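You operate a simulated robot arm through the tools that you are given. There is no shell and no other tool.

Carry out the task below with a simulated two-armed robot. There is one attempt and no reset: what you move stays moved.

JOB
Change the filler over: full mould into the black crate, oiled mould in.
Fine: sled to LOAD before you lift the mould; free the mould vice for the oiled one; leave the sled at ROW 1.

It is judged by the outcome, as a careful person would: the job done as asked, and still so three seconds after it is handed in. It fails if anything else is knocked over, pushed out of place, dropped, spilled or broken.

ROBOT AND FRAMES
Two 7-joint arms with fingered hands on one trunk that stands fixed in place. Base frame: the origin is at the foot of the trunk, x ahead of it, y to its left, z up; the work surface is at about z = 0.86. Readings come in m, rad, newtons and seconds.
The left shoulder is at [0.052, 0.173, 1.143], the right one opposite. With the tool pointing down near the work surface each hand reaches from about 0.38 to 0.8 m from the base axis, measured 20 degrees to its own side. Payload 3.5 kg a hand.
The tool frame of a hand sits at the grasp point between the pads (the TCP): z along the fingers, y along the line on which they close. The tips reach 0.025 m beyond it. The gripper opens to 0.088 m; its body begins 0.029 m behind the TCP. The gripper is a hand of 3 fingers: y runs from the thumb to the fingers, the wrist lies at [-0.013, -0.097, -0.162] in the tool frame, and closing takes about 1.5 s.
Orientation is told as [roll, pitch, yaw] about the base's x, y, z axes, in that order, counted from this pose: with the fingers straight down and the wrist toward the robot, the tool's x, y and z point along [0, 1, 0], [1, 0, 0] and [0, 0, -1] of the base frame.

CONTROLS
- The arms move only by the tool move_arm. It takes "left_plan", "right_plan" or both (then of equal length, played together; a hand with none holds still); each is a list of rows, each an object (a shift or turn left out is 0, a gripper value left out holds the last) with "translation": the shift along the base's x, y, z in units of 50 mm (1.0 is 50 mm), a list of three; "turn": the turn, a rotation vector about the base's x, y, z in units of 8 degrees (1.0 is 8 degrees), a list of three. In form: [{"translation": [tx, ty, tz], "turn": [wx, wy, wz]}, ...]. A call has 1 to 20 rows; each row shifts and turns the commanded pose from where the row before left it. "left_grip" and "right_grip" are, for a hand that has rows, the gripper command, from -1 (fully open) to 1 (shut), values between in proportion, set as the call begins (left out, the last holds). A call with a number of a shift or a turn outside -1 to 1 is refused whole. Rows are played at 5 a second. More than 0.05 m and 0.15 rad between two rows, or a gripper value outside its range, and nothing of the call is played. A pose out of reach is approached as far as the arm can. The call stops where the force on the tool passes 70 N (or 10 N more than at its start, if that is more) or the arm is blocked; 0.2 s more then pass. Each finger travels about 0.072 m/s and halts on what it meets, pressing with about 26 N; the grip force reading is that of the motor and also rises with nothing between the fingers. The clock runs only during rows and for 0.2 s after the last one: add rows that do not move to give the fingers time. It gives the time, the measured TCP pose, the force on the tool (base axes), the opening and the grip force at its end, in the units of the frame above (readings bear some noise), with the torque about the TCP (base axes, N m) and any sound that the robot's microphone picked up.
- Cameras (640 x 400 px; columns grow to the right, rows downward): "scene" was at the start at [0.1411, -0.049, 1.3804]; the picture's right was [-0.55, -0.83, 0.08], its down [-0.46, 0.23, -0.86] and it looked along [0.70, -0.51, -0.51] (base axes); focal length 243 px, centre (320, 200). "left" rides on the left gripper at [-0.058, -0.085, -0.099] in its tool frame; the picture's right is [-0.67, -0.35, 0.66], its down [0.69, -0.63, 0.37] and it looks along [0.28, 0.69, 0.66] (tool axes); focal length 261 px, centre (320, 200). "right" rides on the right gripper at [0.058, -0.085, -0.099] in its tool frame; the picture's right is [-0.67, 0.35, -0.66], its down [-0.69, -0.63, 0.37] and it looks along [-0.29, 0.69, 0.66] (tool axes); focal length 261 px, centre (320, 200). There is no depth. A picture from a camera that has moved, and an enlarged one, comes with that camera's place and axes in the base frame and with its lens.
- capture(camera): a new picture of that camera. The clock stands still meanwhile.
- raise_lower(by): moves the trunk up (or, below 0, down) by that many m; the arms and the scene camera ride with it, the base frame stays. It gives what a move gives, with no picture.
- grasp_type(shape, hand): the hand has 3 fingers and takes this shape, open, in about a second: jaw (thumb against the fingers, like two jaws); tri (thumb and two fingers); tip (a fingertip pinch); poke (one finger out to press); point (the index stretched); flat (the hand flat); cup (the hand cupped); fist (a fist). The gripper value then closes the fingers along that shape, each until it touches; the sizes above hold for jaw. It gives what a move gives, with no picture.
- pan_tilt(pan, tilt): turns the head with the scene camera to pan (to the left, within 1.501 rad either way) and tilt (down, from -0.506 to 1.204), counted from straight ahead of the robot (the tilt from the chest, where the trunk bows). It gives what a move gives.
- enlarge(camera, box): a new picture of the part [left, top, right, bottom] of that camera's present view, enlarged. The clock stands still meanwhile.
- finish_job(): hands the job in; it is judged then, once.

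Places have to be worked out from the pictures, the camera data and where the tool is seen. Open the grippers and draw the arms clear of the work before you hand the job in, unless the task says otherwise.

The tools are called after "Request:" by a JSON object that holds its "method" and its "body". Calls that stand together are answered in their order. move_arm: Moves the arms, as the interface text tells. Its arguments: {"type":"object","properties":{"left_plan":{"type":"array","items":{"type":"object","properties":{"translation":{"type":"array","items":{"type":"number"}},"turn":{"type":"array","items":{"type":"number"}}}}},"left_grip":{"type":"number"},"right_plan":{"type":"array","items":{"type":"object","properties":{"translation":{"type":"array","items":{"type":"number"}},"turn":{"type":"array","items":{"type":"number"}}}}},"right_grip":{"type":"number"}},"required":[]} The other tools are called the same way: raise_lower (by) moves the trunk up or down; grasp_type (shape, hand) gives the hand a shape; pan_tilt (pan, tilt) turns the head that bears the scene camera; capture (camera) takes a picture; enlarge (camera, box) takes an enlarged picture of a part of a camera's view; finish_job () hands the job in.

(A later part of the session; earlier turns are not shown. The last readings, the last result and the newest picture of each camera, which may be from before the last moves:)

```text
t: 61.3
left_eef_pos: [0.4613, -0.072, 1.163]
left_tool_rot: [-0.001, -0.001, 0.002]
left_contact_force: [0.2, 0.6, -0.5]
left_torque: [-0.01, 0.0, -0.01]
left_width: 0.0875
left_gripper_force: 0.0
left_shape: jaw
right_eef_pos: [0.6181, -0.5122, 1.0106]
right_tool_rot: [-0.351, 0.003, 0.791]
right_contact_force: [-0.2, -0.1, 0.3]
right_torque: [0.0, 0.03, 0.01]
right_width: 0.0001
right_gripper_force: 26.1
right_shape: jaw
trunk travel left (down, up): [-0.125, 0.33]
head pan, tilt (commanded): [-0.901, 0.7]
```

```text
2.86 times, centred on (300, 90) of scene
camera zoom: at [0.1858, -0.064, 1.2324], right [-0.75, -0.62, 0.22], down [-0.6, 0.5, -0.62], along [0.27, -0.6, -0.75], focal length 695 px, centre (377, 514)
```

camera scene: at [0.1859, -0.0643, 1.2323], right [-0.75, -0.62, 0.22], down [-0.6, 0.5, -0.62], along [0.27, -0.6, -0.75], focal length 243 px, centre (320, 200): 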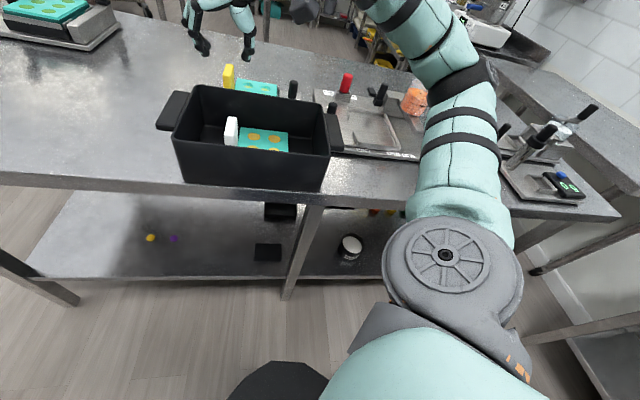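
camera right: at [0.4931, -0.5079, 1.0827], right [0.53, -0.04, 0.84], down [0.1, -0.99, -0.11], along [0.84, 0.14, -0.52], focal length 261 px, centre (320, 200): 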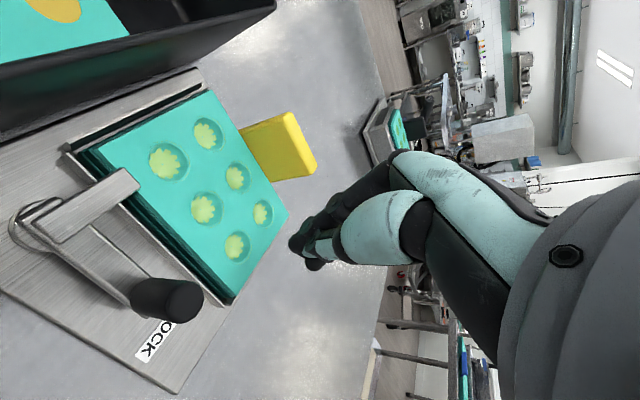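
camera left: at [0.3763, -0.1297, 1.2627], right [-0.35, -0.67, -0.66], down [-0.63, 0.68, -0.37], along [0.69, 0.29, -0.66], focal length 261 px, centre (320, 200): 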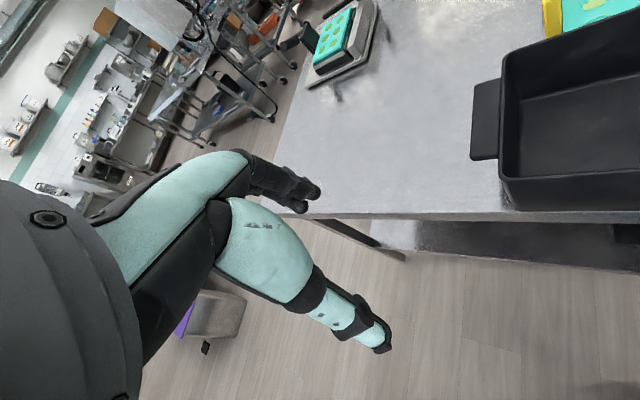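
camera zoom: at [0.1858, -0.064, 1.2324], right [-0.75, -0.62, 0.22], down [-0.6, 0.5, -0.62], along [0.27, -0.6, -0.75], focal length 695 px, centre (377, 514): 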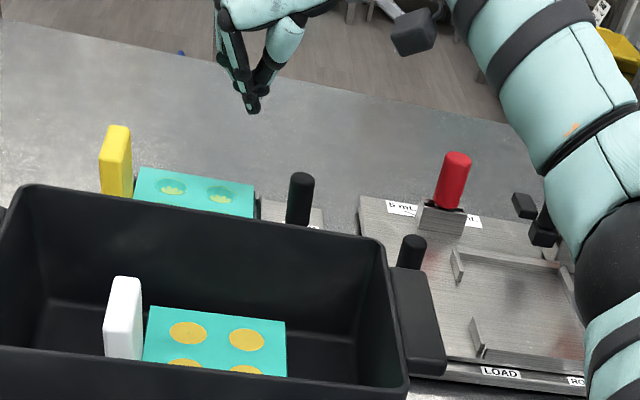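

Closed fingertips are above the spot, next to the knob on its mould side. I descend to TCP z≈0.925 (tips ~10 mm above the mould top).

Request:
{"method": "move_arm", "body": {"right_plan": [{"translation": [0, 0, -0.5]}, {"translation": [0, 0, -0.5]}, {"translation": [0, 0, -0.4]}, {"translation": [0, 0, -0.3]}, {"translation": [0, 0, 0]}]}}

Request:
{"method": "capture", "body": {"camera": "right"}}

Request:
{"method": "enlarge", "body": {"camera": "scene", "box": [220, 40, 360, 140]}}

```text
t: 62.5
left_eef_pos: [0.4615, -0.0723, 1.1641]
left_tool_rot: [0.001, -0.001, 0.003]
left_contact_force: [-0.1, 0.2, -0.2]
left_torque: [0.01, 0.0, 0.0]
left_width: 0.0875
left_gripper_force: 0.0
left_shape: jaw
right_eef_pos: [0.6181, -0.5107, 0.9255]
right_tool_rot: [-0.349, 0.002, 0.791]
right_contact_force: [0.7, -0.2, 1.0]
right_torque: [0.03, -0.01, -0.04]
right_width: 0.0001
right_gripper_force: 25.9
right_shape: jaw
trunk travel left (down, up): [-0.125, 0.33]
head pan, tilt (commanded): [-0.901, 0.7]
```

```text
taken
camera right: at [0.4935, -0.5081, 0.9979], right [0.53, -0.04, 0.84], down [0.1, -0.99, -0.11], along [0.84, 0.15, -0.52], focal length 261 px, centre (320, 200)
```

right: 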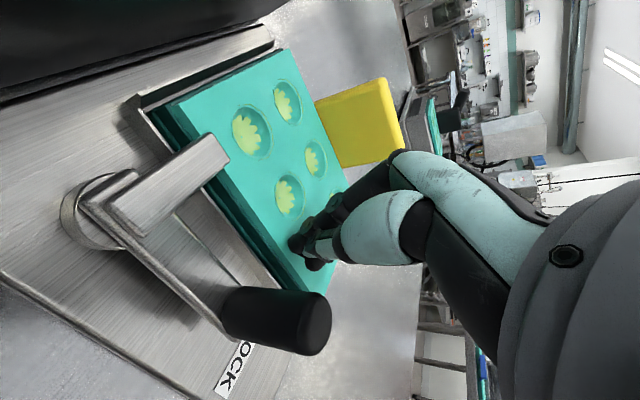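

```text
4.00 times, centred on (290, 90) of scene
camera zoom: at [0.1858, -0.0639, 1.2324], right [-0.75, -0.62, 0.22], down [-0.6, 0.5, -0.62], along [0.27, -0.6, -0.75], focal length 973 px, centre (440, 640)
```

zoom: 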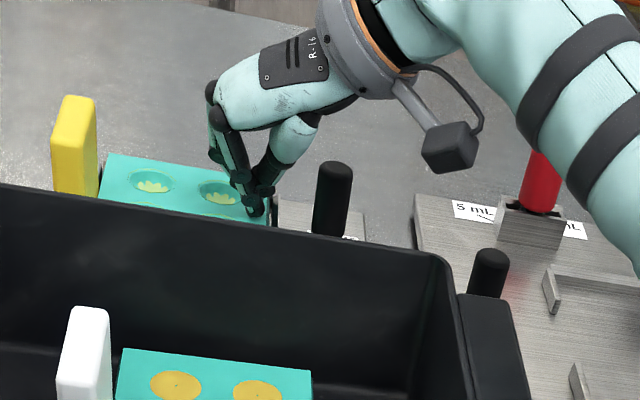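

Clear of contact. I begin pushing the knob away from the mould along its arc, first to about 30°, in ~10 mm rows.

Request:
{"method": "move_arm", "body": {"right_plan": [{"translation": [-0.148, -0.105, 0]}, {"translation": [-0.148, -0.105, 0]}, {"translation": [-0.1, -0.164, 0]}, {"translation": [-0.1, -0.164, 0]}, {"translation": [-0.132, -0.145, 0]}, {"translation": [-0.132, -0.145, 0]}, {"translation": [0, 0, 0]}]}}

Request:
{"method": "capture", "body": {"camera": "right"}}

Request:
{"method": "enlarge", "body": {"camera": "scene", "box": [220, 40, 360, 140]}}

```text
t: 64.1
left_eef_pos: [0.4607, -0.0712, 1.1635]
left_tool_rot: [0.0, 0.001, 0.002]
left_contact_force: [-0.4, -0.2, -0.1]
left_torque: [0.02, 0.01, -0.03]
left_width: 0.0877
left_gripper_force: 0.1
left_shape: jaw
right_eef_pos: [0.5782, -0.5513, 0.9249]
right_tool_rot: [-0.349, 0.002, 0.79]
right_contact_force: [0.3, 0.0, 0.2]
right_torque: [-0.06, -0.03, -0.01]
right_width: 0.0
right_gripper_force: 26.4
right_shape: jaw
trunk travel left (down, up): [-0.125, 0.33]
head pan, tilt (commanded): [-0.901, 0.7]
```

```text
taken
camera right: at [0.4551, -0.5494, 0.9972], right [0.53, -0.04, 0.84], down [0.1, -0.99, -0.11], along [0.84, 0.14, -0.53], focal length 261 px, centre (320, 200)
```

right: 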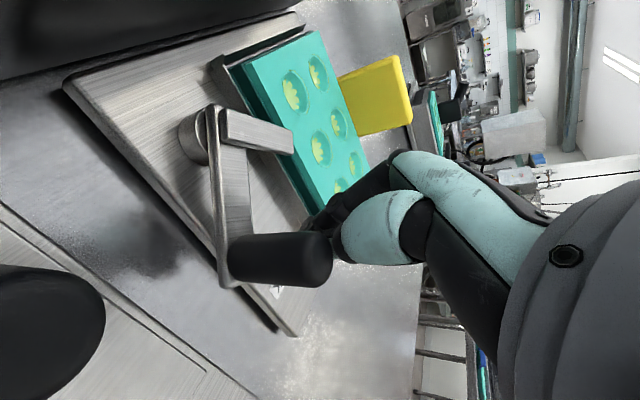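

```text
4.00 times, centred on (290, 90) of scene
camera zoom: at [0.1861, -0.064, 1.2323], right [-0.75, -0.62, 0.22], down [-0.6, 0.5, -0.62], along [0.27, -0.6, -0.75], focal length 973 px, centre (440, 640)
```

zoom: 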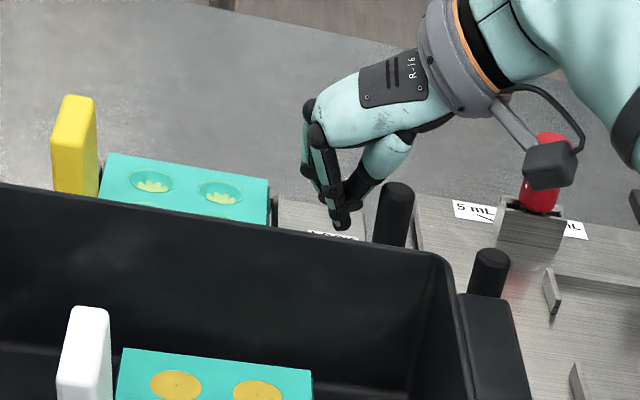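

The lever turns easily (~35–40°) and its finger is swinging off the mould. I continue along the arc to about 60°.

Request:
{"method": "move_arm", "body": {"right_plan": [{"translation": [-0.148, -0.113, 0]}, {"translation": [-0.148, -0.113, 0]}, {"translation": [-0.187, -0.06, 0]}, {"translation": [-0.187, -0.06, 0]}, {"translation": [0, 0, 0]}]}}

Request:
{"method": "capture", "body": {"camera": "right"}}

Request:
{"method": "enlarge", "body": {"camera": "scene", "box": [220, 40, 360, 140]}}

```text
t: 65.3
left_eef_pos: [0.4624, -0.0719, 1.1628]
left_tool_rot: [0.0, 0.0, 0.002]
left_contact_force: [0.5, -0.4, 0.0]
left_torque: [-0.02, 0.01, 0.02]
left_width: 0.0876
left_gripper_force: 0.1
left_shape: jaw
right_eef_pos: [0.5469, -0.5699, 0.9254]
right_tool_rot: [-0.349, 0.002, 0.79]
right_contact_force: [3.6, -1.1, 1.6]
right_torque: [0.03, 0.1, 0.0]
right_width: 0.0
right_gripper_force: 26.2
right_shape: jaw
trunk travel left (down, up): [-0.125, 0.33]
head pan, tilt (commanded): [-0.901, 0.7]
```

```text
taken
camera right: at [0.4225, -0.5671, 0.9976], right [0.53, -0.04, 0.84], down [0.1, -0.99, -0.11], along [0.84, 0.15, -0.52], focal length 261 px, centre (320, 200)
```

right: 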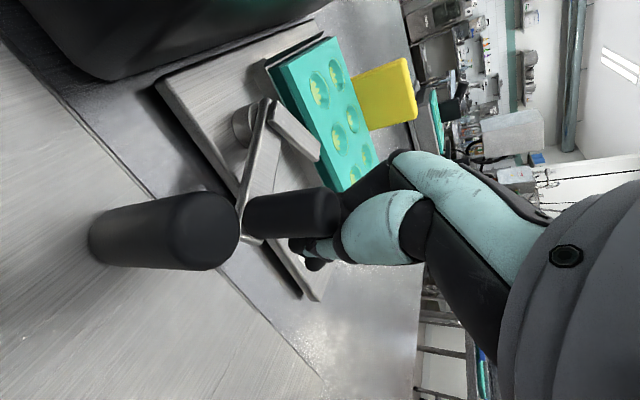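

```text
4.00 times, centred on (290, 90) of scene
camera zoom: at [0.1863, -0.064, 1.2323], right [-0.75, -0.62, 0.22], down [-0.6, 0.5, -0.62], along [0.27, -0.6, -0.75], focal length 973 px, centre (440, 640)
```

zoom: 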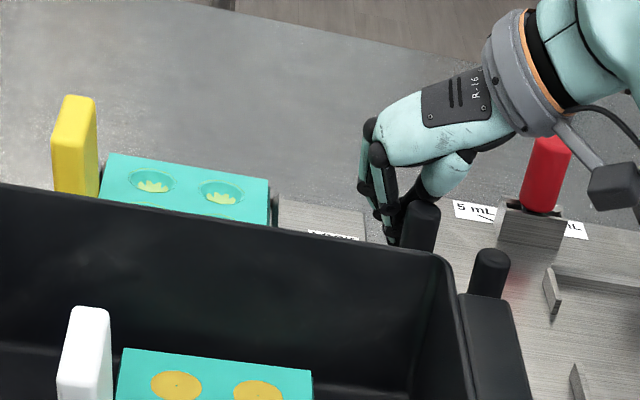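

The lever stands at roughly 60°. I check the gap between its knob and the sled knob before going further.

Request:
{"method": "enlarge", "body": {"camera": "right", "box": [80, 60, 360, 310]}}

Request:
{"method": "enlarge", "body": {"camera": "scene", "box": [280, 70, 340, 125]}}

```text
1.60 times, centred on (220, 185) of right
camera zoom: at [0.4225, -0.5671, 0.9976], right [0.53, -0.04, 0.84], down [0.1, -0.99, -0.11], along [0.84, 0.15, -0.52], focal length 417 px, centre (480, 224)
```

zoom: 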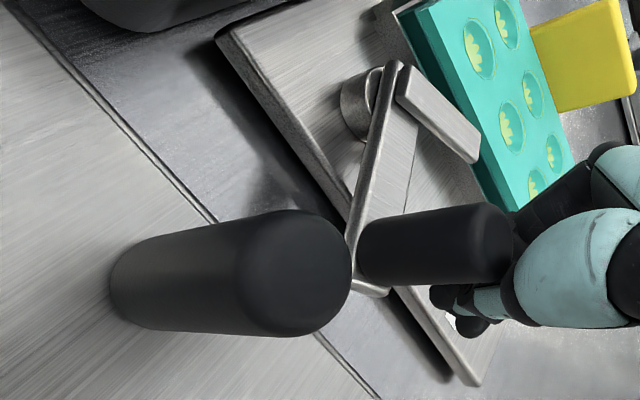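

```text
7.27 times, centred on (310, 98) of scene
camera zoom: at [0.1863, -0.064, 1.2323], right [-0.75, -0.62, 0.22], down [-0.6, 0.5, -0.62], along [0.27, -0.6, -0.75], focal length 1769 px, centre (393, 946)
```

zoom: 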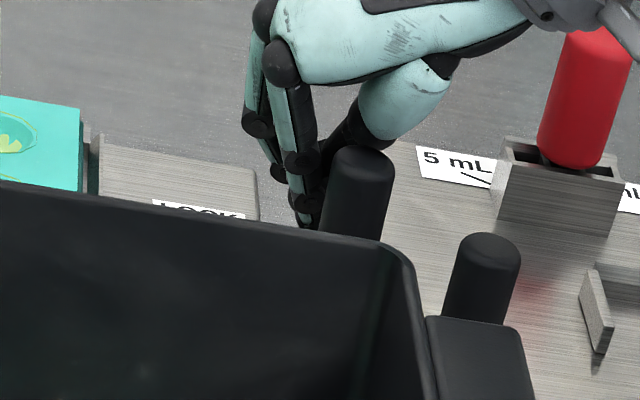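

By triangulation the lever is at ≈50° with ~34 mm between knob centres' surfaces. I push on to roughly 68°, staying clear of the sled knob.

Request:
{"method": "move_arm", "body": {"right_plan": [{"translation": [-0.141, 0.017, 0]}, {"translation": [-0.141, 0.017, 0]}, {"translation": [-0.141, 0.017, 0]}, {"translation": [0, 0, 0]}]}}

Request:
{"method": "enlarge", "body": {"camera": "right", "box": [80, 60, 360, 310]}}

Request:
{"method": "enlarge", "body": {"camera": "scene", "box": [280, 70, 340, 125]}}

```text
t: 66.3
left_eef_pos: [0.4652, -0.0732, 1.1609]
left_tool_rot: [0.0, 0.003, 0.002]
left_contact_force: [-0.6, 0.1, 0.3]
left_torque: [-0.02, 0.0, 0.03]
left_width: 0.0878
left_gripper_force: 0.1
left_shape: jaw
right_eef_pos: [0.5275, -0.5672, 0.9232]
right_tool_rot: [-0.347, 0.002, 0.791]
right_contact_force: [28.0, -13.6, 13.7]
right_torque: [0.36, 0.51, -0.22]
right_width: 0.0001
right_gripper_force: 26.2
right_shape: jaw
trunk travel left (down, up): [-0.125, 0.33]
head pan, tilt (commanded): [-0.901, 0.7]
```

```text
1.60 times, centred on (220, 185) of right
camera zoom: at [0.4042, -0.5649, 0.9964], right [0.54, -0.04, 0.84], down [0.1, -0.99, -0.11], along [0.84, 0.15, -0.53], focal length 417 px, centre (480, 224)
```

zoom: 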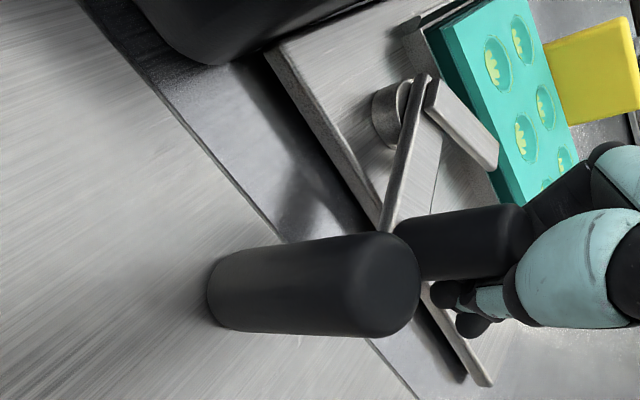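

```text
7.27 times, centred on (310, 98) of scene
camera zoom: at [0.1896, -0.0649, 1.2317], right [-0.75, -0.62, 0.22], down [-0.6, 0.51, -0.62], along [0.27, -0.6, -0.75], focal length 1769 px, centre (393, 946)
```

zoom: 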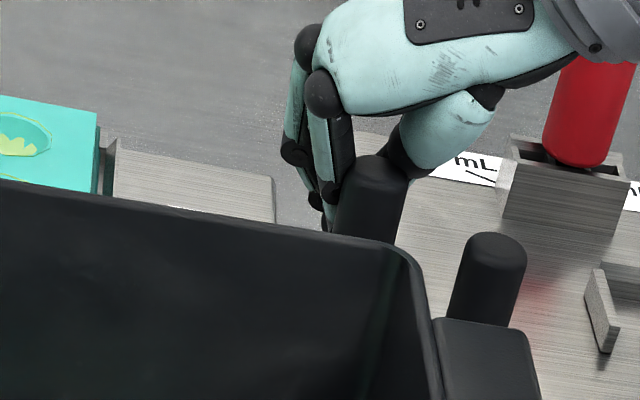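

31 N reaction: the lever is at its open end stop (knob still clear of the sled knob). I back off, then rise to look.

Request:
{"method": "move_arm", "body": {"right_plan": [{"translation": [0.141, -0.017, 0]}, {"translation": [0.16, -0.1, 0]}, {"translation": [0.16, -0.1, 0]}, {"translation": [0, 0, 0.6]}, {"translation": [0, 0, 0.8]}, {"translation": [0, 0, 0.8]}, {"translation": [0, 0, 0]}]}}

Request:
{"method": "capture", "body": {"camera": "right"}}

Request:
{"method": "enlarge", "body": {"camera": "scene", "box": [200, 40, 400, 160]}}

```text
t: 67.9
left_eef_pos: [0.4617, -0.0731, 1.1633]
left_tool_rot: [0.001, -0.001, 0.001]
left_contact_force: [0.1, -0.1, -0.3]
left_torque: [-0.01, -0.05, 0.02]
left_width: 0.0875
left_gripper_force: 0.0
left_shape: jaw
right_eef_pos: [0.5478, -0.58, 1.0341]
right_tool_rot: [-0.35, 0.0, 0.792]
right_contact_force: [-0.3, -0.1, -0.2]
right_torque: [0.02, 0.01, -0.02]
right_width: 0.0002
right_gripper_force: 25.7
right_shape: jaw
trunk travel left (down, up): [-0.125, 0.33]
head pan, tilt (commanded): [-0.901, 0.7]
```

```text
taken
camera right: at [0.4243, -0.576, 1.1077], right [0.53, -0.04, 0.84], down [0.1, -0.99, -0.11], along [0.84, 0.15, -0.52], focal length 261 px, centre (320, 200)
```

right: 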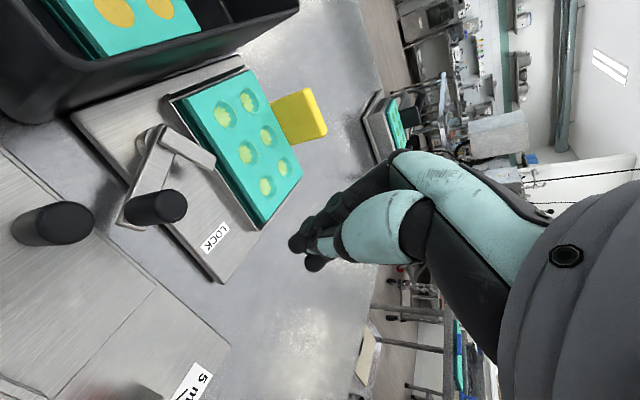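

```text
3.20 times, centred on (300, 100) of scene
camera zoom: at [0.186, -0.0645, 1.2322], right [-0.75, -0.62, 0.22], down [-0.6, 0.51, -0.62], along [0.27, -0.6, -0.75], focal length 778 px, centre (384, 520)
```

zoom: 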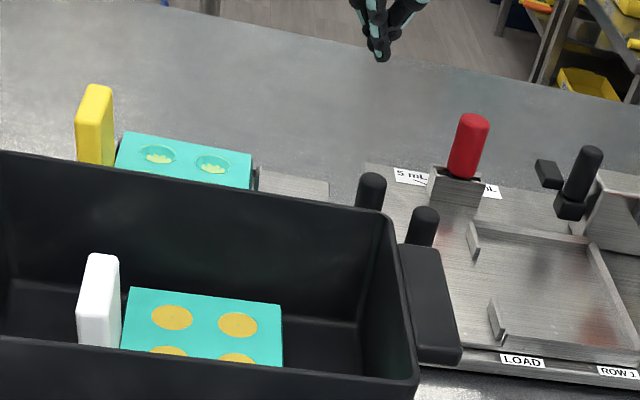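

Request:
{"method": "enlarge", "body": {"camera": "right", "box": [70, 60, 340, 290]}}

Request:
{"method": "enlarge", "body": {"camera": "scene", "box": [310, 60, 420, 150]}}

```text
1.74 times, centred on (205, 175) of right
camera zoom: at [0.4243, -0.576, 1.1077], right [0.53, -0.04, 0.84], down [0.1, -0.99, -0.11], along [0.84, 0.15, -0.52], focal length 453 px, centre (520, 244)
```

zoom: 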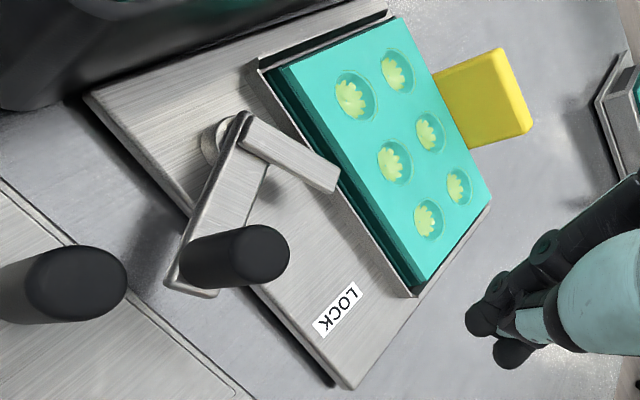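

```text
4.44 times, centred on (365, 105) of scene
camera zoom: at [0.186, -0.0645, 1.2322], right [-0.75, -0.62, 0.22], down [-0.6, 0.51, -0.62], along [0.27, -0.6, -0.75], focal length 1081 px, centre (120, 622)
```

zoom: 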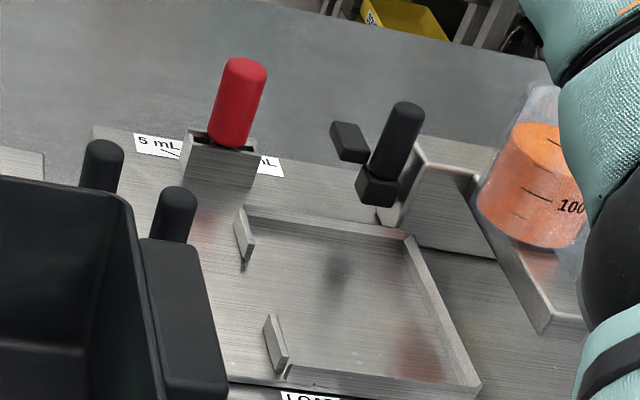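

The latch finger is now ~15 mm off the mould edge: the vice is free. I open the fingers and move above the yellow handle of the oiled mould, keeping the same 20° tilt.

Request:
{"method": "move_arm", "body": {"right_plan": [{"translation": [0.3, 0.36, 0.1]}, {"translation": [0.45, 0.538, 0.1]}, {"translation": [0.45, 0.538, 0]}, {"translation": [0.45, 0.538, 0]}, {"translation": [0.45, 0.538, 0]}, {"translation": [0.4, 0.478, 0]}, {"translation": [0.206, 0.238, 0]}, {"translation": [0, 0, 0]}], "right_grip": 0.0}}

Request:
{"method": "capture", "body": {"camera": "right"}}

Request:
{"method": "enlarge", "body": {"camera": "scene", "box": [180, 20, 380, 160]}}

```text
t: 69.7
left_eef_pos: [0.4615, -0.0724, 1.1636]
left_tool_rot: [0.0, -0.001, 0.001]
left_contact_force: [0.2, 0.9, -0.6]
left_torque: [-0.04, 0.0, -0.01]
left_width: 0.0876
left_gripper_force: 0.1
left_shape: jaw
right_eef_pos: [0.6836, -0.4162, 1.0449]
right_tool_rot: [-0.348, 0.002, 0.791]
right_contact_force: [0.5, -0.4, -0.1]
right_torque: [0.0, -0.03, -0.02]
right_width: 0.0438
right_gripper_force: 0.1
right_shape: jaw
trunk travel left (down, up): [-0.125, 0.33]
head pan, tilt (commanded): [-0.901, 0.7]
```

```text
taken
camera right: at [0.5595, -0.4137, 1.1178], right [0.53, -0.04, 0.84], down [0.1, -0.99, -0.11], along [0.84, 0.15, -0.52], focal length 261 px, centre (320, 200)
```

right: 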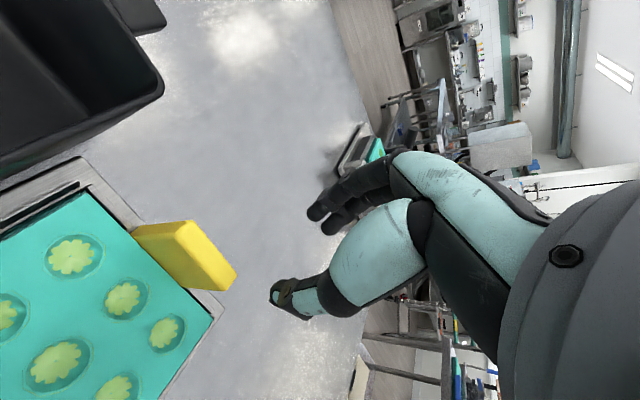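

```text
2.86 times, centred on (280, 90) of scene
camera zoom: at [0.1858, -0.0642, 1.2323], right [-0.75, -0.62, 0.22], down [-0.6, 0.5, -0.62], along [0.27, -0.6, -0.75], focal length 695 px, centre (434, 514)
```

zoom: 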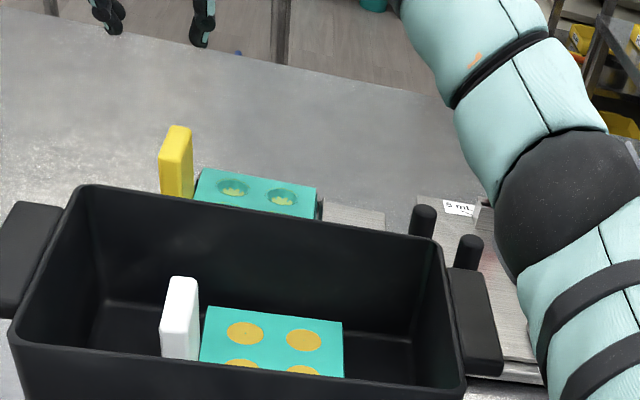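

Reachable with the same tilt. I zoom on the yellow handle for exact position and heading.

Request:
{"method": "enlarge", "body": {"camera": "right", "box": [90, 180, 290, 340]}}

Request:
{"method": "enlarge", "body": {"camera": "right", "box": [0, 140, 240, 400]}}

```text
2.50 times, centred on (190, 260) of right
camera zoom: at [0.5595, -0.4137, 1.1178], right [0.53, -0.04, 0.84], down [0.1, -0.99, -0.11], along [0.84, 0.15, -0.52], focal length 652 px, centre (645, 50)
```

zoom: 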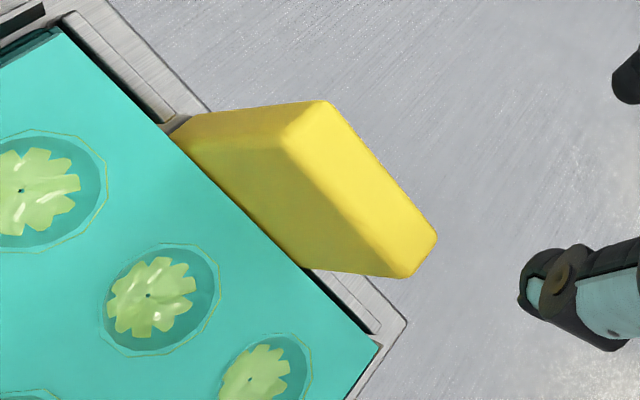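

```text
1.54 times, centred on (120, 270) of right
camera zoom: at [0.5595, -0.4137, 1.1178], right [0.53, -0.04, 0.84], down [0.1, -0.99, -0.11], along [0.84, 0.15, -0.52], focal length 401 px, centre (628, 92)
```

zoom: 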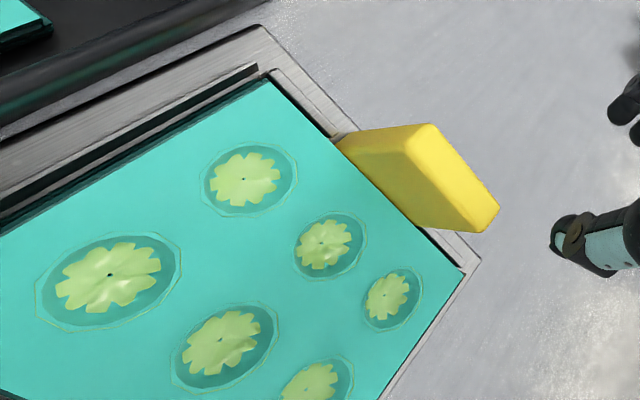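

The yellow handle's heading matches the white one's; centre ≈ (s 0.1845, w 0.784), top ≈ 0.937. I lower to just over the handle and compare the wrist image with the white-grasp reference.

Request:
{"method": "move_arm", "body": {"right_plan": [{"translation": [-0.026, -0.09, -0.5]}, {"translation": [0, 0, -0.5]}, {"translation": [0, 0, -0.5]}, {"translation": [0, 0, -0.3]}, {"translation": [0, 0, -0.2]}, {"translation": [0, 0, 0]}]}}

Request:
{"method": "enlarge", "body": {"camera": "right", "box": [180, 140, 440, 340]}}

Request:
{"method": "capture", "body": {"camera": "right"}}

Request:
{"method": "enlarge", "body": {"camera": "scene", "box": [180, 20, 380, 160]}}

```text
t: 71.1
left_eef_pos: [0.4607, -0.0722, 1.1634]
left_tool_rot: [0.0, -0.002, 0.002]
left_contact_force: [0.2, 0.7, 0.1]
left_torque: [-0.01, -0.01, 0.03]
left_width: 0.0875
left_gripper_force: 0.1
left_shape: jaw
right_eef_pos: [0.6811, -0.4202, 0.9451]
right_tool_rot: [-0.351, 0.001, 0.791]
right_contact_force: [-0.5, 0.6, -0.2]
right_torque: [-0.03, 0.04, 0.01]
right_width: 0.0439
right_gripper_force: 0.1
right_shape: jaw
trunk travel left (down, up): [-0.125, 0.33]
head pan, tilt (commanded): [-0.901, 0.7]
```

```text
2.00 times, centred on (310, 240) of right
camera zoom: at [0.5579, -0.4184, 1.0177], right [0.53, -0.04, 0.84], down [0.1, -0.99, -0.11], along [0.84, 0.15, -0.52], focal length 521 px, centre (340, 120)
```

zoom: 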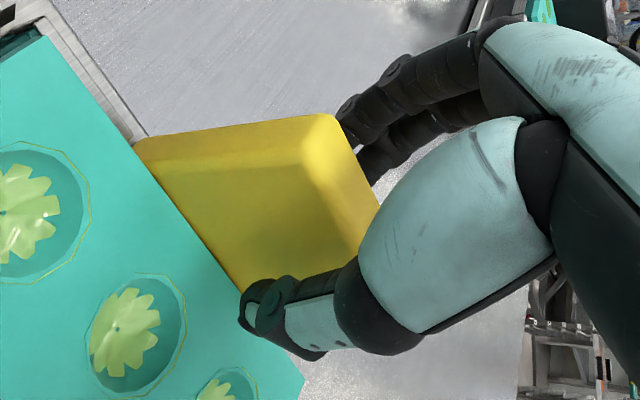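

```text
taken
camera right: at [0.5579, -0.4184, 1.0177], right [0.53, -0.04, 0.84], down [0.1, -0.99, -0.11], along [0.84, 0.15, -0.52], focal length 261 px, centre (320, 200)
```

right: 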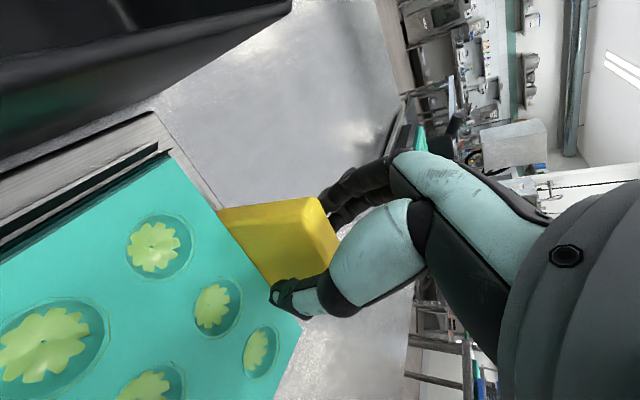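

```text
2.86 times, centred on (280, 90) of scene
camera zoom: at [0.1859, -0.064, 1.2323], right [-0.75, -0.62, 0.22], down [-0.6, 0.5, -0.62], along [0.27, -0.6, -0.75], focal length 695 px, centre (434, 514)
```

zoom: 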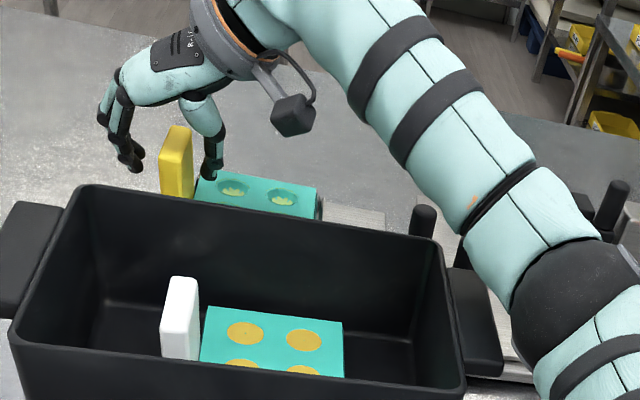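

Matching handle corners with the white-grasp reference image says I should go ~16 mm lower and 1–2 mm in +y. I do that and compare again.

Request:
{"method": "move_arm", "body": {"right_plan": [{"translation": [0, 0.014, -0.16]}, {"translation": [0, 0.014, -0.15]}, {"translation": [0, 0, 0]}]}}

Request:
{"method": "enlarge", "body": {"camera": "right", "box": [180, 140, 440, 340]}}

Request:
{"method": "enlarge", "body": {"camera": "scene", "box": [200, 40, 320, 130]}}

```text
t: 71.9
left_eef_pos: [0.4608, -0.0722, 1.1638]
left_tool_rot: [0.0, 0.001, 0.003]
left_contact_force: [0.4, -0.1, 0.6]
left_torque: [-0.03, -0.02, 0.01]
left_width: 0.0876
left_gripper_force: 0.0
left_shape: jaw
right_eef_pos: [0.6811, -0.42, 0.9296]
right_tool_rot: [-0.351, 0.002, 0.791]
right_contact_force: [0.6, -0.1, 0.0]
right_torque: [0.01, 0.01, 0.01]
right_width: 0.0438
right_gripper_force: 0.0
right_shape: jaw
trunk travel left (down, up): [-0.125, 0.33]
head pan, tilt (commanded): [-0.901, 0.7]
```

```text
2.00 times, centred on (310, 240) of right
camera zoom: at [0.5571, -0.417, 1.0028], right [0.53, -0.04, 0.85], down [0.1, -0.99, -0.11], along [0.84, 0.14, -0.52], focal length 521 px, centre (340, 120)
```

zoom: 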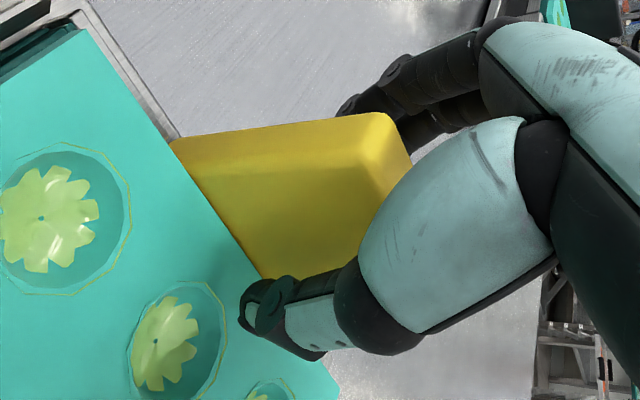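

```text
4.44 times, centred on (260, 85) of scene
camera zoom: at [0.185, -0.0639, 1.2326], right [-0.75, -0.62, 0.22], down [-0.6, 0.5, -0.62], along [0.28, -0.6, -0.75], focal length 1081 px, centre (587, 711)
```

zoom: 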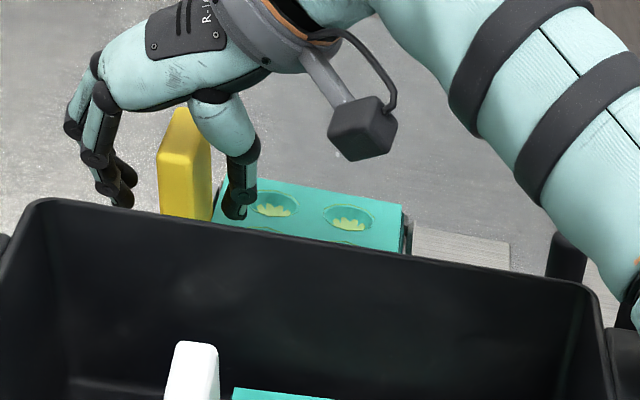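

The wrist image now matches the white-grasp reference within a few pixels (~1 mm). I close on the yellow handle.

Request:
{"method": "move_arm", "body": {"right_plan": [{"translation": [0, 0, 0]}, {"translation": [0, 0, 0]}, {"translation": [0, 0, 0]}, {"translation": [0, 0, 0]}, {"translation": [0, 0, 0]}, {"translation": [0, 0, 0]}], "right_grip": 1.0}}

Request:
{"method": "enlarge", "body": {"camera": "right", "box": [180, 140, 440, 340]}}

Request:
{"method": "capture", "body": {"camera": "right"}}

```text
t: 73.3
left_eef_pos: [0.4596, -0.0724, 1.1631]
left_tool_rot: [0.001, 0.001, 0.001]
left_contact_force: [0.6, 0.1, -0.6]
left_torque: [0.0, 0.01, 0.0]
left_width: 0.0876
left_gripper_force: 0.1
left_shape: jaw
right_eef_pos: [0.6812, -0.4198, 0.9294]
right_tool_rot: [-0.349, 0.003, 0.79]
right_contact_force: [1.2, -2.1, 0.0]
right_torque: [-0.05, -0.06, 0.0]
right_width: 0.0132
right_gripper_force: 25.3
right_shape: jaw
trunk travel left (down, up): [-0.125, 0.33]
head pan, tilt (commanded): [-0.901, 0.7]
```

```text
2.00 times, centred on (310, 240) of right
camera zoom: at [0.5569, -0.417, 1.0026], right [0.53, -0.04, 0.85], down [0.1, -0.99, -0.11], along [0.84, 0.14, -0.52], focal length 521 px, centre (340, 120)
```

zoom: 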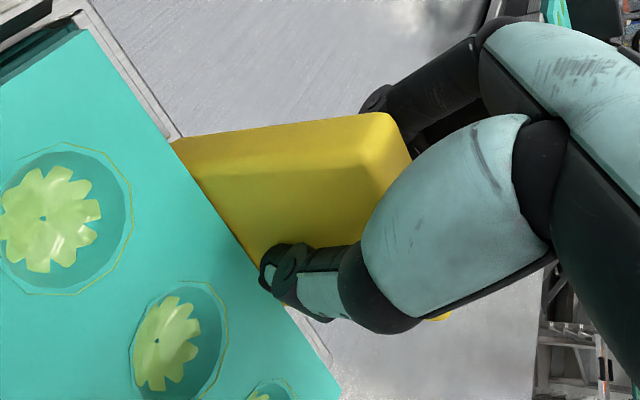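

```text
taken
camera right: at [0.5569, -0.417, 1.0026], right [0.53, -0.04, 0.85], down [0.1, -0.99, -0.11], along [0.84, 0.14, -0.52], focal length 261 px, centre (320, 200)
```

right: 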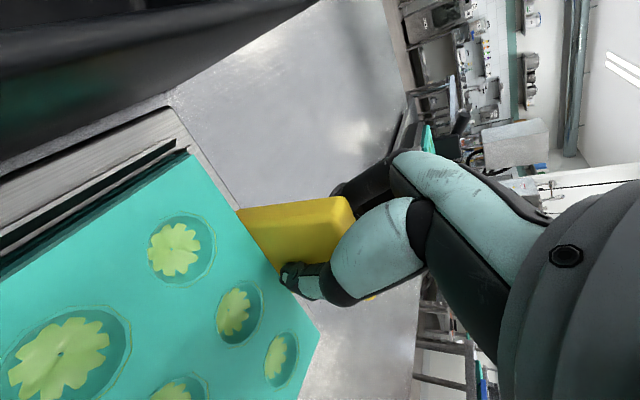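

Gripped (13.2 mm, same as before). I lift slowly straight up 30 mm and check.

Request:
{"method": "move_arm", "body": {"right_plan": [{"translation": [0, 0, 0.06]}, {"translation": [0, 0, 0.1]}, {"translation": [0, 0, 0.14]}, {"translation": [0, 0, 0.16]}, {"translation": [0, 0, 0.14]}, {"translation": [0, 0, 0]}]}}

Request:
{"method": "capture", "body": {"camera": "right"}}

Request:
{"method": "enlarge", "body": {"camera": "right", "box": [180, 140, 440, 340]}}

Request:
{"method": "enlarge", "body": {"camera": "scene", "box": [180, 20, 380, 160]}}

```text
t: 74.7
left_eef_pos: [0.4616, -0.0724, 1.1631]
left_tool_rot: [0.0, -0.001, 0.002]
left_contact_force: [-0.5, 0.6, 1.2]
left_torque: [0.02, -0.03, 0.02]
left_width: 0.0878
left_gripper_force: 0.0
left_shape: jaw
right_eef_pos: [0.681, -0.4197, 0.9584]
right_tool_rot: [-0.351, 0.001, 0.79]
right_contact_force: [0.7, -0.5, -1.1]
right_torque: [0.02, -0.05, -0.03]
right_width: 0.013
right_gripper_force: 25.4
right_shape: jaw
trunk travel left (down, up): [-0.125, 0.33]
head pan, tilt (commanded): [-0.901, 0.7]
```

```text
taken
camera right: at [0.5579, -0.4171, 1.0322], right [0.53, -0.04, 0.84], down [0.1, -0.99, -0.11], along [0.84, 0.15, -0.52], focal length 261 px, centre (320, 200)
```

right: 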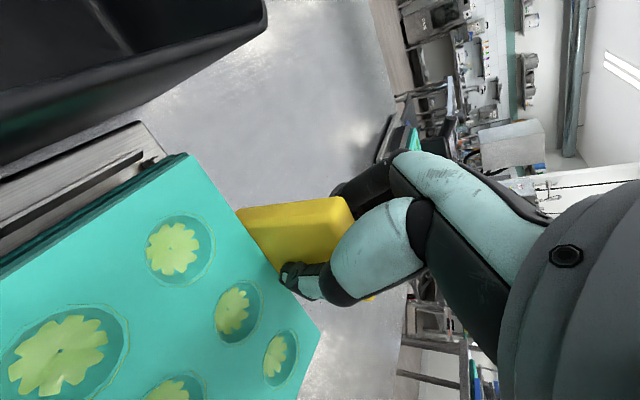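

```text
2.00 times, centred on (310, 240) of right
camera zoom: at [0.5579, -0.4171, 1.0322], right [0.53, -0.04, 0.84], down [0.1, -0.99, -0.11], along [0.84, 0.15, -0.52], focal length 521 px, centre (340, 120)
```

zoom: 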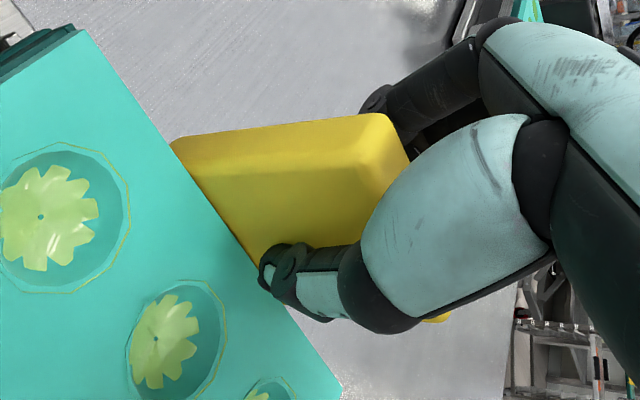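

```text
2.86 times, centred on (280, 90) of scene
camera zoom: at [0.1862, -0.0643, 1.2322], right [-0.75, -0.62, 0.22], down [-0.6, 0.5, -0.62], along [0.27, -0.6, -0.75], focal length 695 px, centre (434, 514)
```

zoom: 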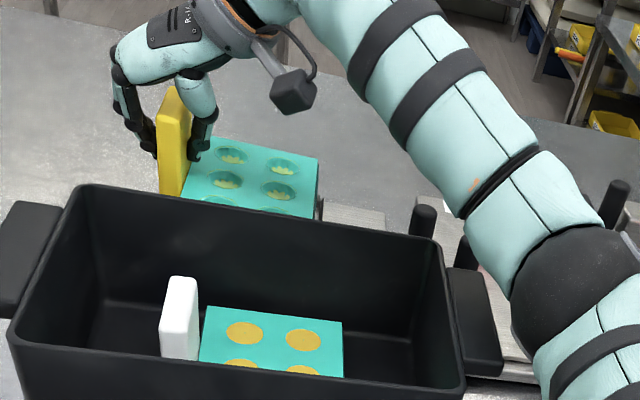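

The oiled mould hangs freely and level. I raise it to clear the crate rim and carry it toward the sled.

Request:
{"method": "move_arm", "body": {"right_plan": [{"translation": [0, 0, 0.2]}, {"translation": [0, 0, 0.4]}, {"translation": [0, 0, 0.5]}, {"translation": [0, 0, 0.5]}, {"translation": [0, 0, 0.23]}, {"translation": [0, 0, 0]}]}}

Request:
{"method": "move_arm", "body": {"right_plan": [{"translation": [-0.18, -0.13, 0]}, {"translation": [-0.3664, -0.2607, 0]}, {"translation": [-0.3664, -0.2607, 0]}, {"translation": [-0.3664, -0.2607, 0]}, {"translation": [-0.3664, -0.2607, 0]}, {"translation": [-0.3664, -0.2607, 0]}, {"translation": [-0.3664, -0.2607, 0]}, {"translation": [-0.3664, -0.2607, 0]}, {"translation": [-0.3664, -0.2607, 0]}, {"translation": [-0.3664, -0.2607, 0]}, {"translation": [-0.3664, -0.2607, 0]}, {"translation": [-0.3664, -0.2607, 0]}, {"translation": [-0.3664, -0.2607, 0]}, {"translation": [-0.3664, -0.2607, 0]}, {"translation": [-0.1868, -0.1309, 0]}, {"translation": [0, 0, 0]}, {"translation": [0, 0, 0]}]}}

Request:
{"method": "capture", "body": {"camera": "right"}}

Request:
{"method": "capture", "body": {"camera": "scene"}}

```text
t: 76.1
left_eef_pos: [0.4613, -0.0726, 1.163]
left_tool_rot: [0.001, 0.001, 0.001]
left_contact_force: [0.8, 0.1, -0.4]
left_torque: [0.0, 0.0, -0.04]
left_width: 0.0876
left_gripper_force: 0.1
left_shape: jaw
right_eef_pos: [0.6812, -0.4203, 1.0503]
right_tool_rot: [-0.349, 0.003, 0.792]
right_contact_force: [-0.8, -0.3, -1.0]
right_torque: [0.06, -0.04, -0.01]
right_width: 0.0129
right_gripper_force: 26.0
right_shape: jaw
trunk travel left (down, up): [-0.125, 0.33]
head pan, tilt (commanded): [-0.901, 0.7]
```

```text
t: 79.7
left_eef_pos: [0.4609, -0.0731, 1.1632]
left_tool_rot: [0.0, -0.001, 0.002]
left_contact_force: [0.2, -0.3, -0.5]
left_torque: [0.01, -0.02, 0.03]
left_width: 0.0875
left_gripper_force: 0.1
left_shape: jaw
right_eef_pos: [0.4252, -0.6006, 1.0514]
right_tool_rot: [-0.349, 0.001, 0.789]
right_contact_force: [0.7, 0.6, -0.3]
right_torque: [0.05, -0.04, 0.01]
right_width: 0.0129
right_gripper_force: 25.7
right_shape: jaw
trunk travel left (down, up): [-0.125, 0.33]
head pan, tilt (commanded): [-0.901, 0.7]
```

```text
taken
camera right: at [0.3016, -0.5991, 1.1238], right [0.53, -0.04, 0.84], down [0.1, -0.99, -0.11], along [0.84, 0.15, -0.52], focal length 261 px, centre (320, 200)
```

right: 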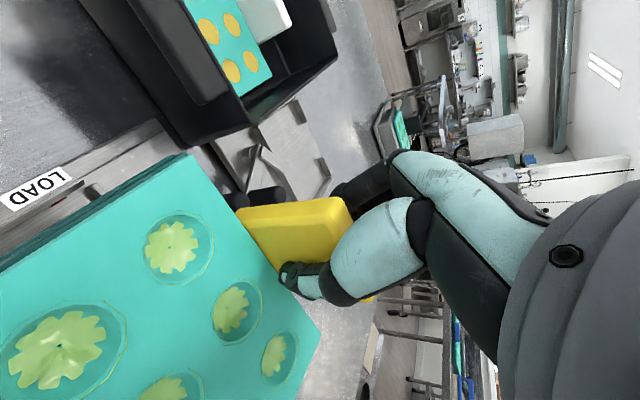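

```text
taken
camera scene: at [0.1859, -0.0643, 1.2323], right [-0.75, -0.62, 0.22], down [-0.6, 0.5, -0.62], along [0.27, -0.6, -0.75], focal length 243 px, centre (320, 200)
```

scene: 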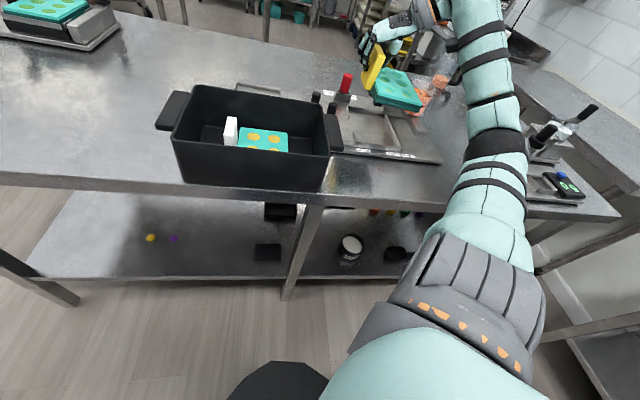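

Back over the sled at the very same pose as when the white mould was lifted (within ~1 mm). I lower to just above the tray and check alignment with its lips.

Request:
{"method": "move_arm", "body": {"right_plan": [{"translation": [0, 0, -0.2]}, {"translation": [0, 0, -0.35]}, {"translation": [0, 0, -0.4]}, {"translation": [0, 0, -0.4]}, {"translation": [0, 0, -0.3]}, {"translation": [0, 0, -0.15]}, {"translation": [0, 0, 0]}]}}

Request:
{"method": "enlarge", "body": {"camera": "right", "box": [0, 100, 320, 340]}}

Request:
{"method": "enlarge", "body": {"camera": "scene", "box": [320, 50, 450, 170]}}

```text
t: 81.3
left_eef_pos: [0.4607, -0.072, 1.1639]
left_tool_rot: [-0.001, 0.0, 0.002]
left_contact_force: [-1.0, 0.6, -0.3]
left_torque: [-0.01, -0.03, 0.01]
left_width: 0.0877
left_gripper_force: 0.1
left_shape: jaw
right_eef_pos: [0.4238, -0.6012, 0.9623]
right_tool_rot: [-0.35, 0.003, 0.791]
right_contact_force: [0.1, 0.0, -1.6]
right_torque: [0.03, -0.07, 0.03]
right_width: 0.0131
right_gripper_force: 25.7
right_shape: jaw
trunk travel left (down, up): [-0.125, 0.33]
head pan, tilt (commanded): [-0.901, 0.7]
```

```text
1.67 times, centred on (160, 220) of right
camera zoom: at [0.3016, -0.5986, 1.0336], right [0.53, -0.04, 0.84], down [0.1, -0.99, -0.11], along [0.84, 0.15, -0.52], focal length 434 px, centre (587, 167)
```

zoom: 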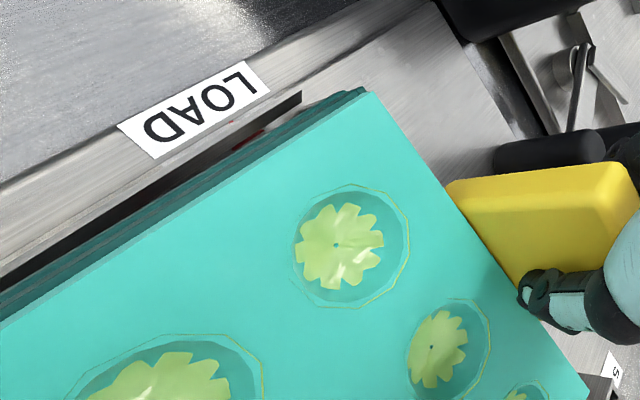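

```text
3.33 times, centred on (385, 110) of scene
camera zoom: at [0.186, -0.0643, 1.2323], right [-0.75, -0.62, 0.22], down [-0.6, 0.5, -0.62], along [0.27, -0.6, -0.75], focal length 811 px, centre (103, 500)
```

zoom: 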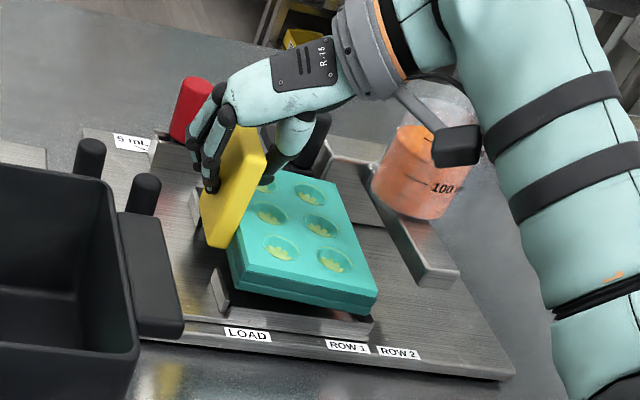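

It looks aligned. I zoom in on the tray lips against the mould's edges to be sure before seating it.

Request:
{"method": "enlarge", "body": {"camera": "scene", "box": [375, 85, 450, 165]}}

Request:
{"method": "enlarge", "body": {"camera": "right", "box": [0, 130, 200, 290]}}

```text
5.00 times, centred on (412, 125) of scene
camera zoom: at [0.186, -0.0643, 1.2323], right [-0.75, -0.62, 0.22], down [-0.6, 0.5, -0.62], along [0.27, -0.6, -0.75], focal length 1216 px, centre (-142, 575)
```

zoom: 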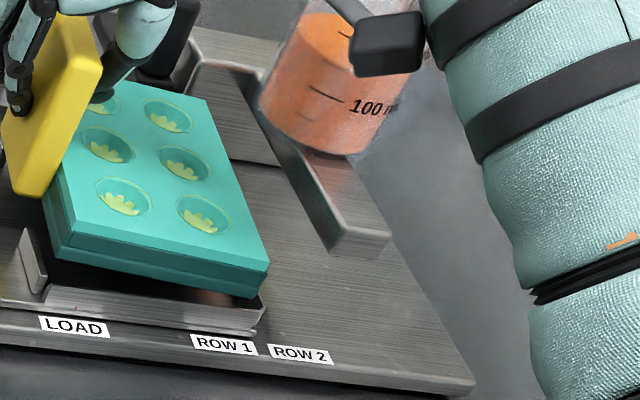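

```text
2.50 times, centred on (100, 210) of right
camera zoom: at [0.3016, -0.5986, 1.0336], right [0.53, -0.04, 0.84], down [0.1, -0.99, -0.11], along [0.84, 0.15, -0.52], focal length 652 px, centre (870, 175)
```

zoom: 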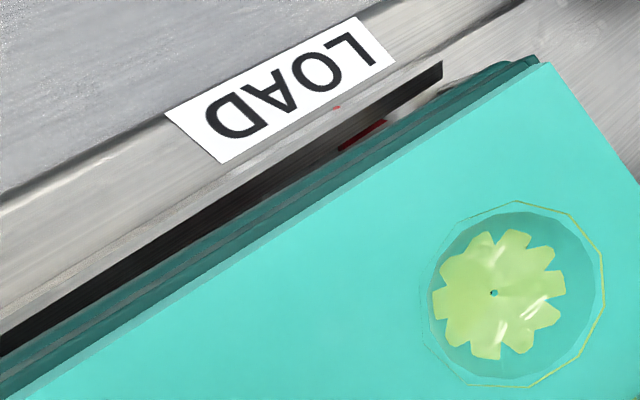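

I also spot a red index mark on the sled's front edge, aligned with LOAD – that is the pointer to use for ROW 1 later. Now I lower the mould the last 24 mm into the tray.

Request:
{"method": "move_arm", "body": {"right_plan": [{"translation": [0, 0, -0.1]}, {"translation": [0, 0, -0.1]}, {"translation": [0, 0, -0.1]}, {"translation": [0, 0, -0.06]}, {"translation": [0, 0, 0]}]}}

Request:
{"method": "enlarge", "body": {"camera": "scene", "box": [360, 70, 450, 165]}}

Request:
{"method": "enlarge", "body": {"camera": "right", "box": [0, 100, 320, 340]}}

```text
t: 82.5
left_eef_pos: [0.4614, -0.071, 1.1624]
left_tool_rot: [-0.001, 0.0, 0.002]
left_contact_force: [0.4, -0.5, 0.7]
left_torque: [0.01, 0.0, 0.01]
left_width: 0.0875
left_gripper_force: 0.1
left_shape: jaw
right_eef_pos: [0.426, -0.6013, 0.9419]
right_tool_rot: [-0.35, 0.002, 0.789]
right_contact_force: [0.3, 2.2, 1.6]
right_torque: [0.02, 0.06, 0.03]
right_width: 0.013
right_gripper_force: 26.3
right_shape: jaw
trunk travel left (down, up): [-0.125, 0.33]
head pan, tilt (commanded): [-0.901, 0.7]
```

```text
4.21 times, centred on (405, 118) of scene
camera zoom: at [0.1859, -0.0636, 1.2324], right [-0.75, -0.62, 0.22], down [-0.6, 0.5, -0.62], along [0.27, -0.6, -0.75], focal length 1024 px, centre (-38, 547)
```

zoom: 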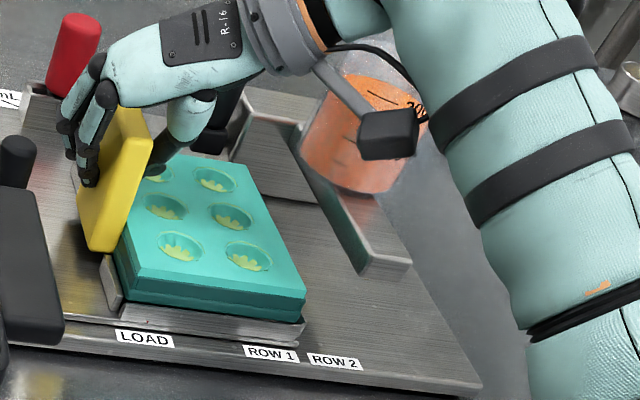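

```text
1.67 times, centred on (160, 220) of right
camera zoom: at [0.302, -0.5981, 1.0163], right [0.53, -0.04, 0.84], down [0.1, -0.99, -0.11], along [0.84, 0.14, -0.52], focal length 434 px, centre (587, 167)
```

zoom: 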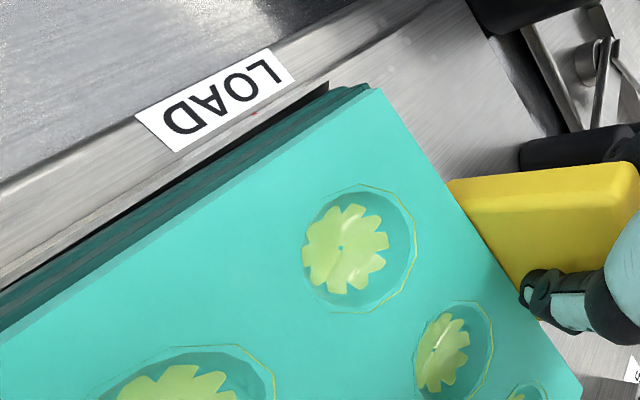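

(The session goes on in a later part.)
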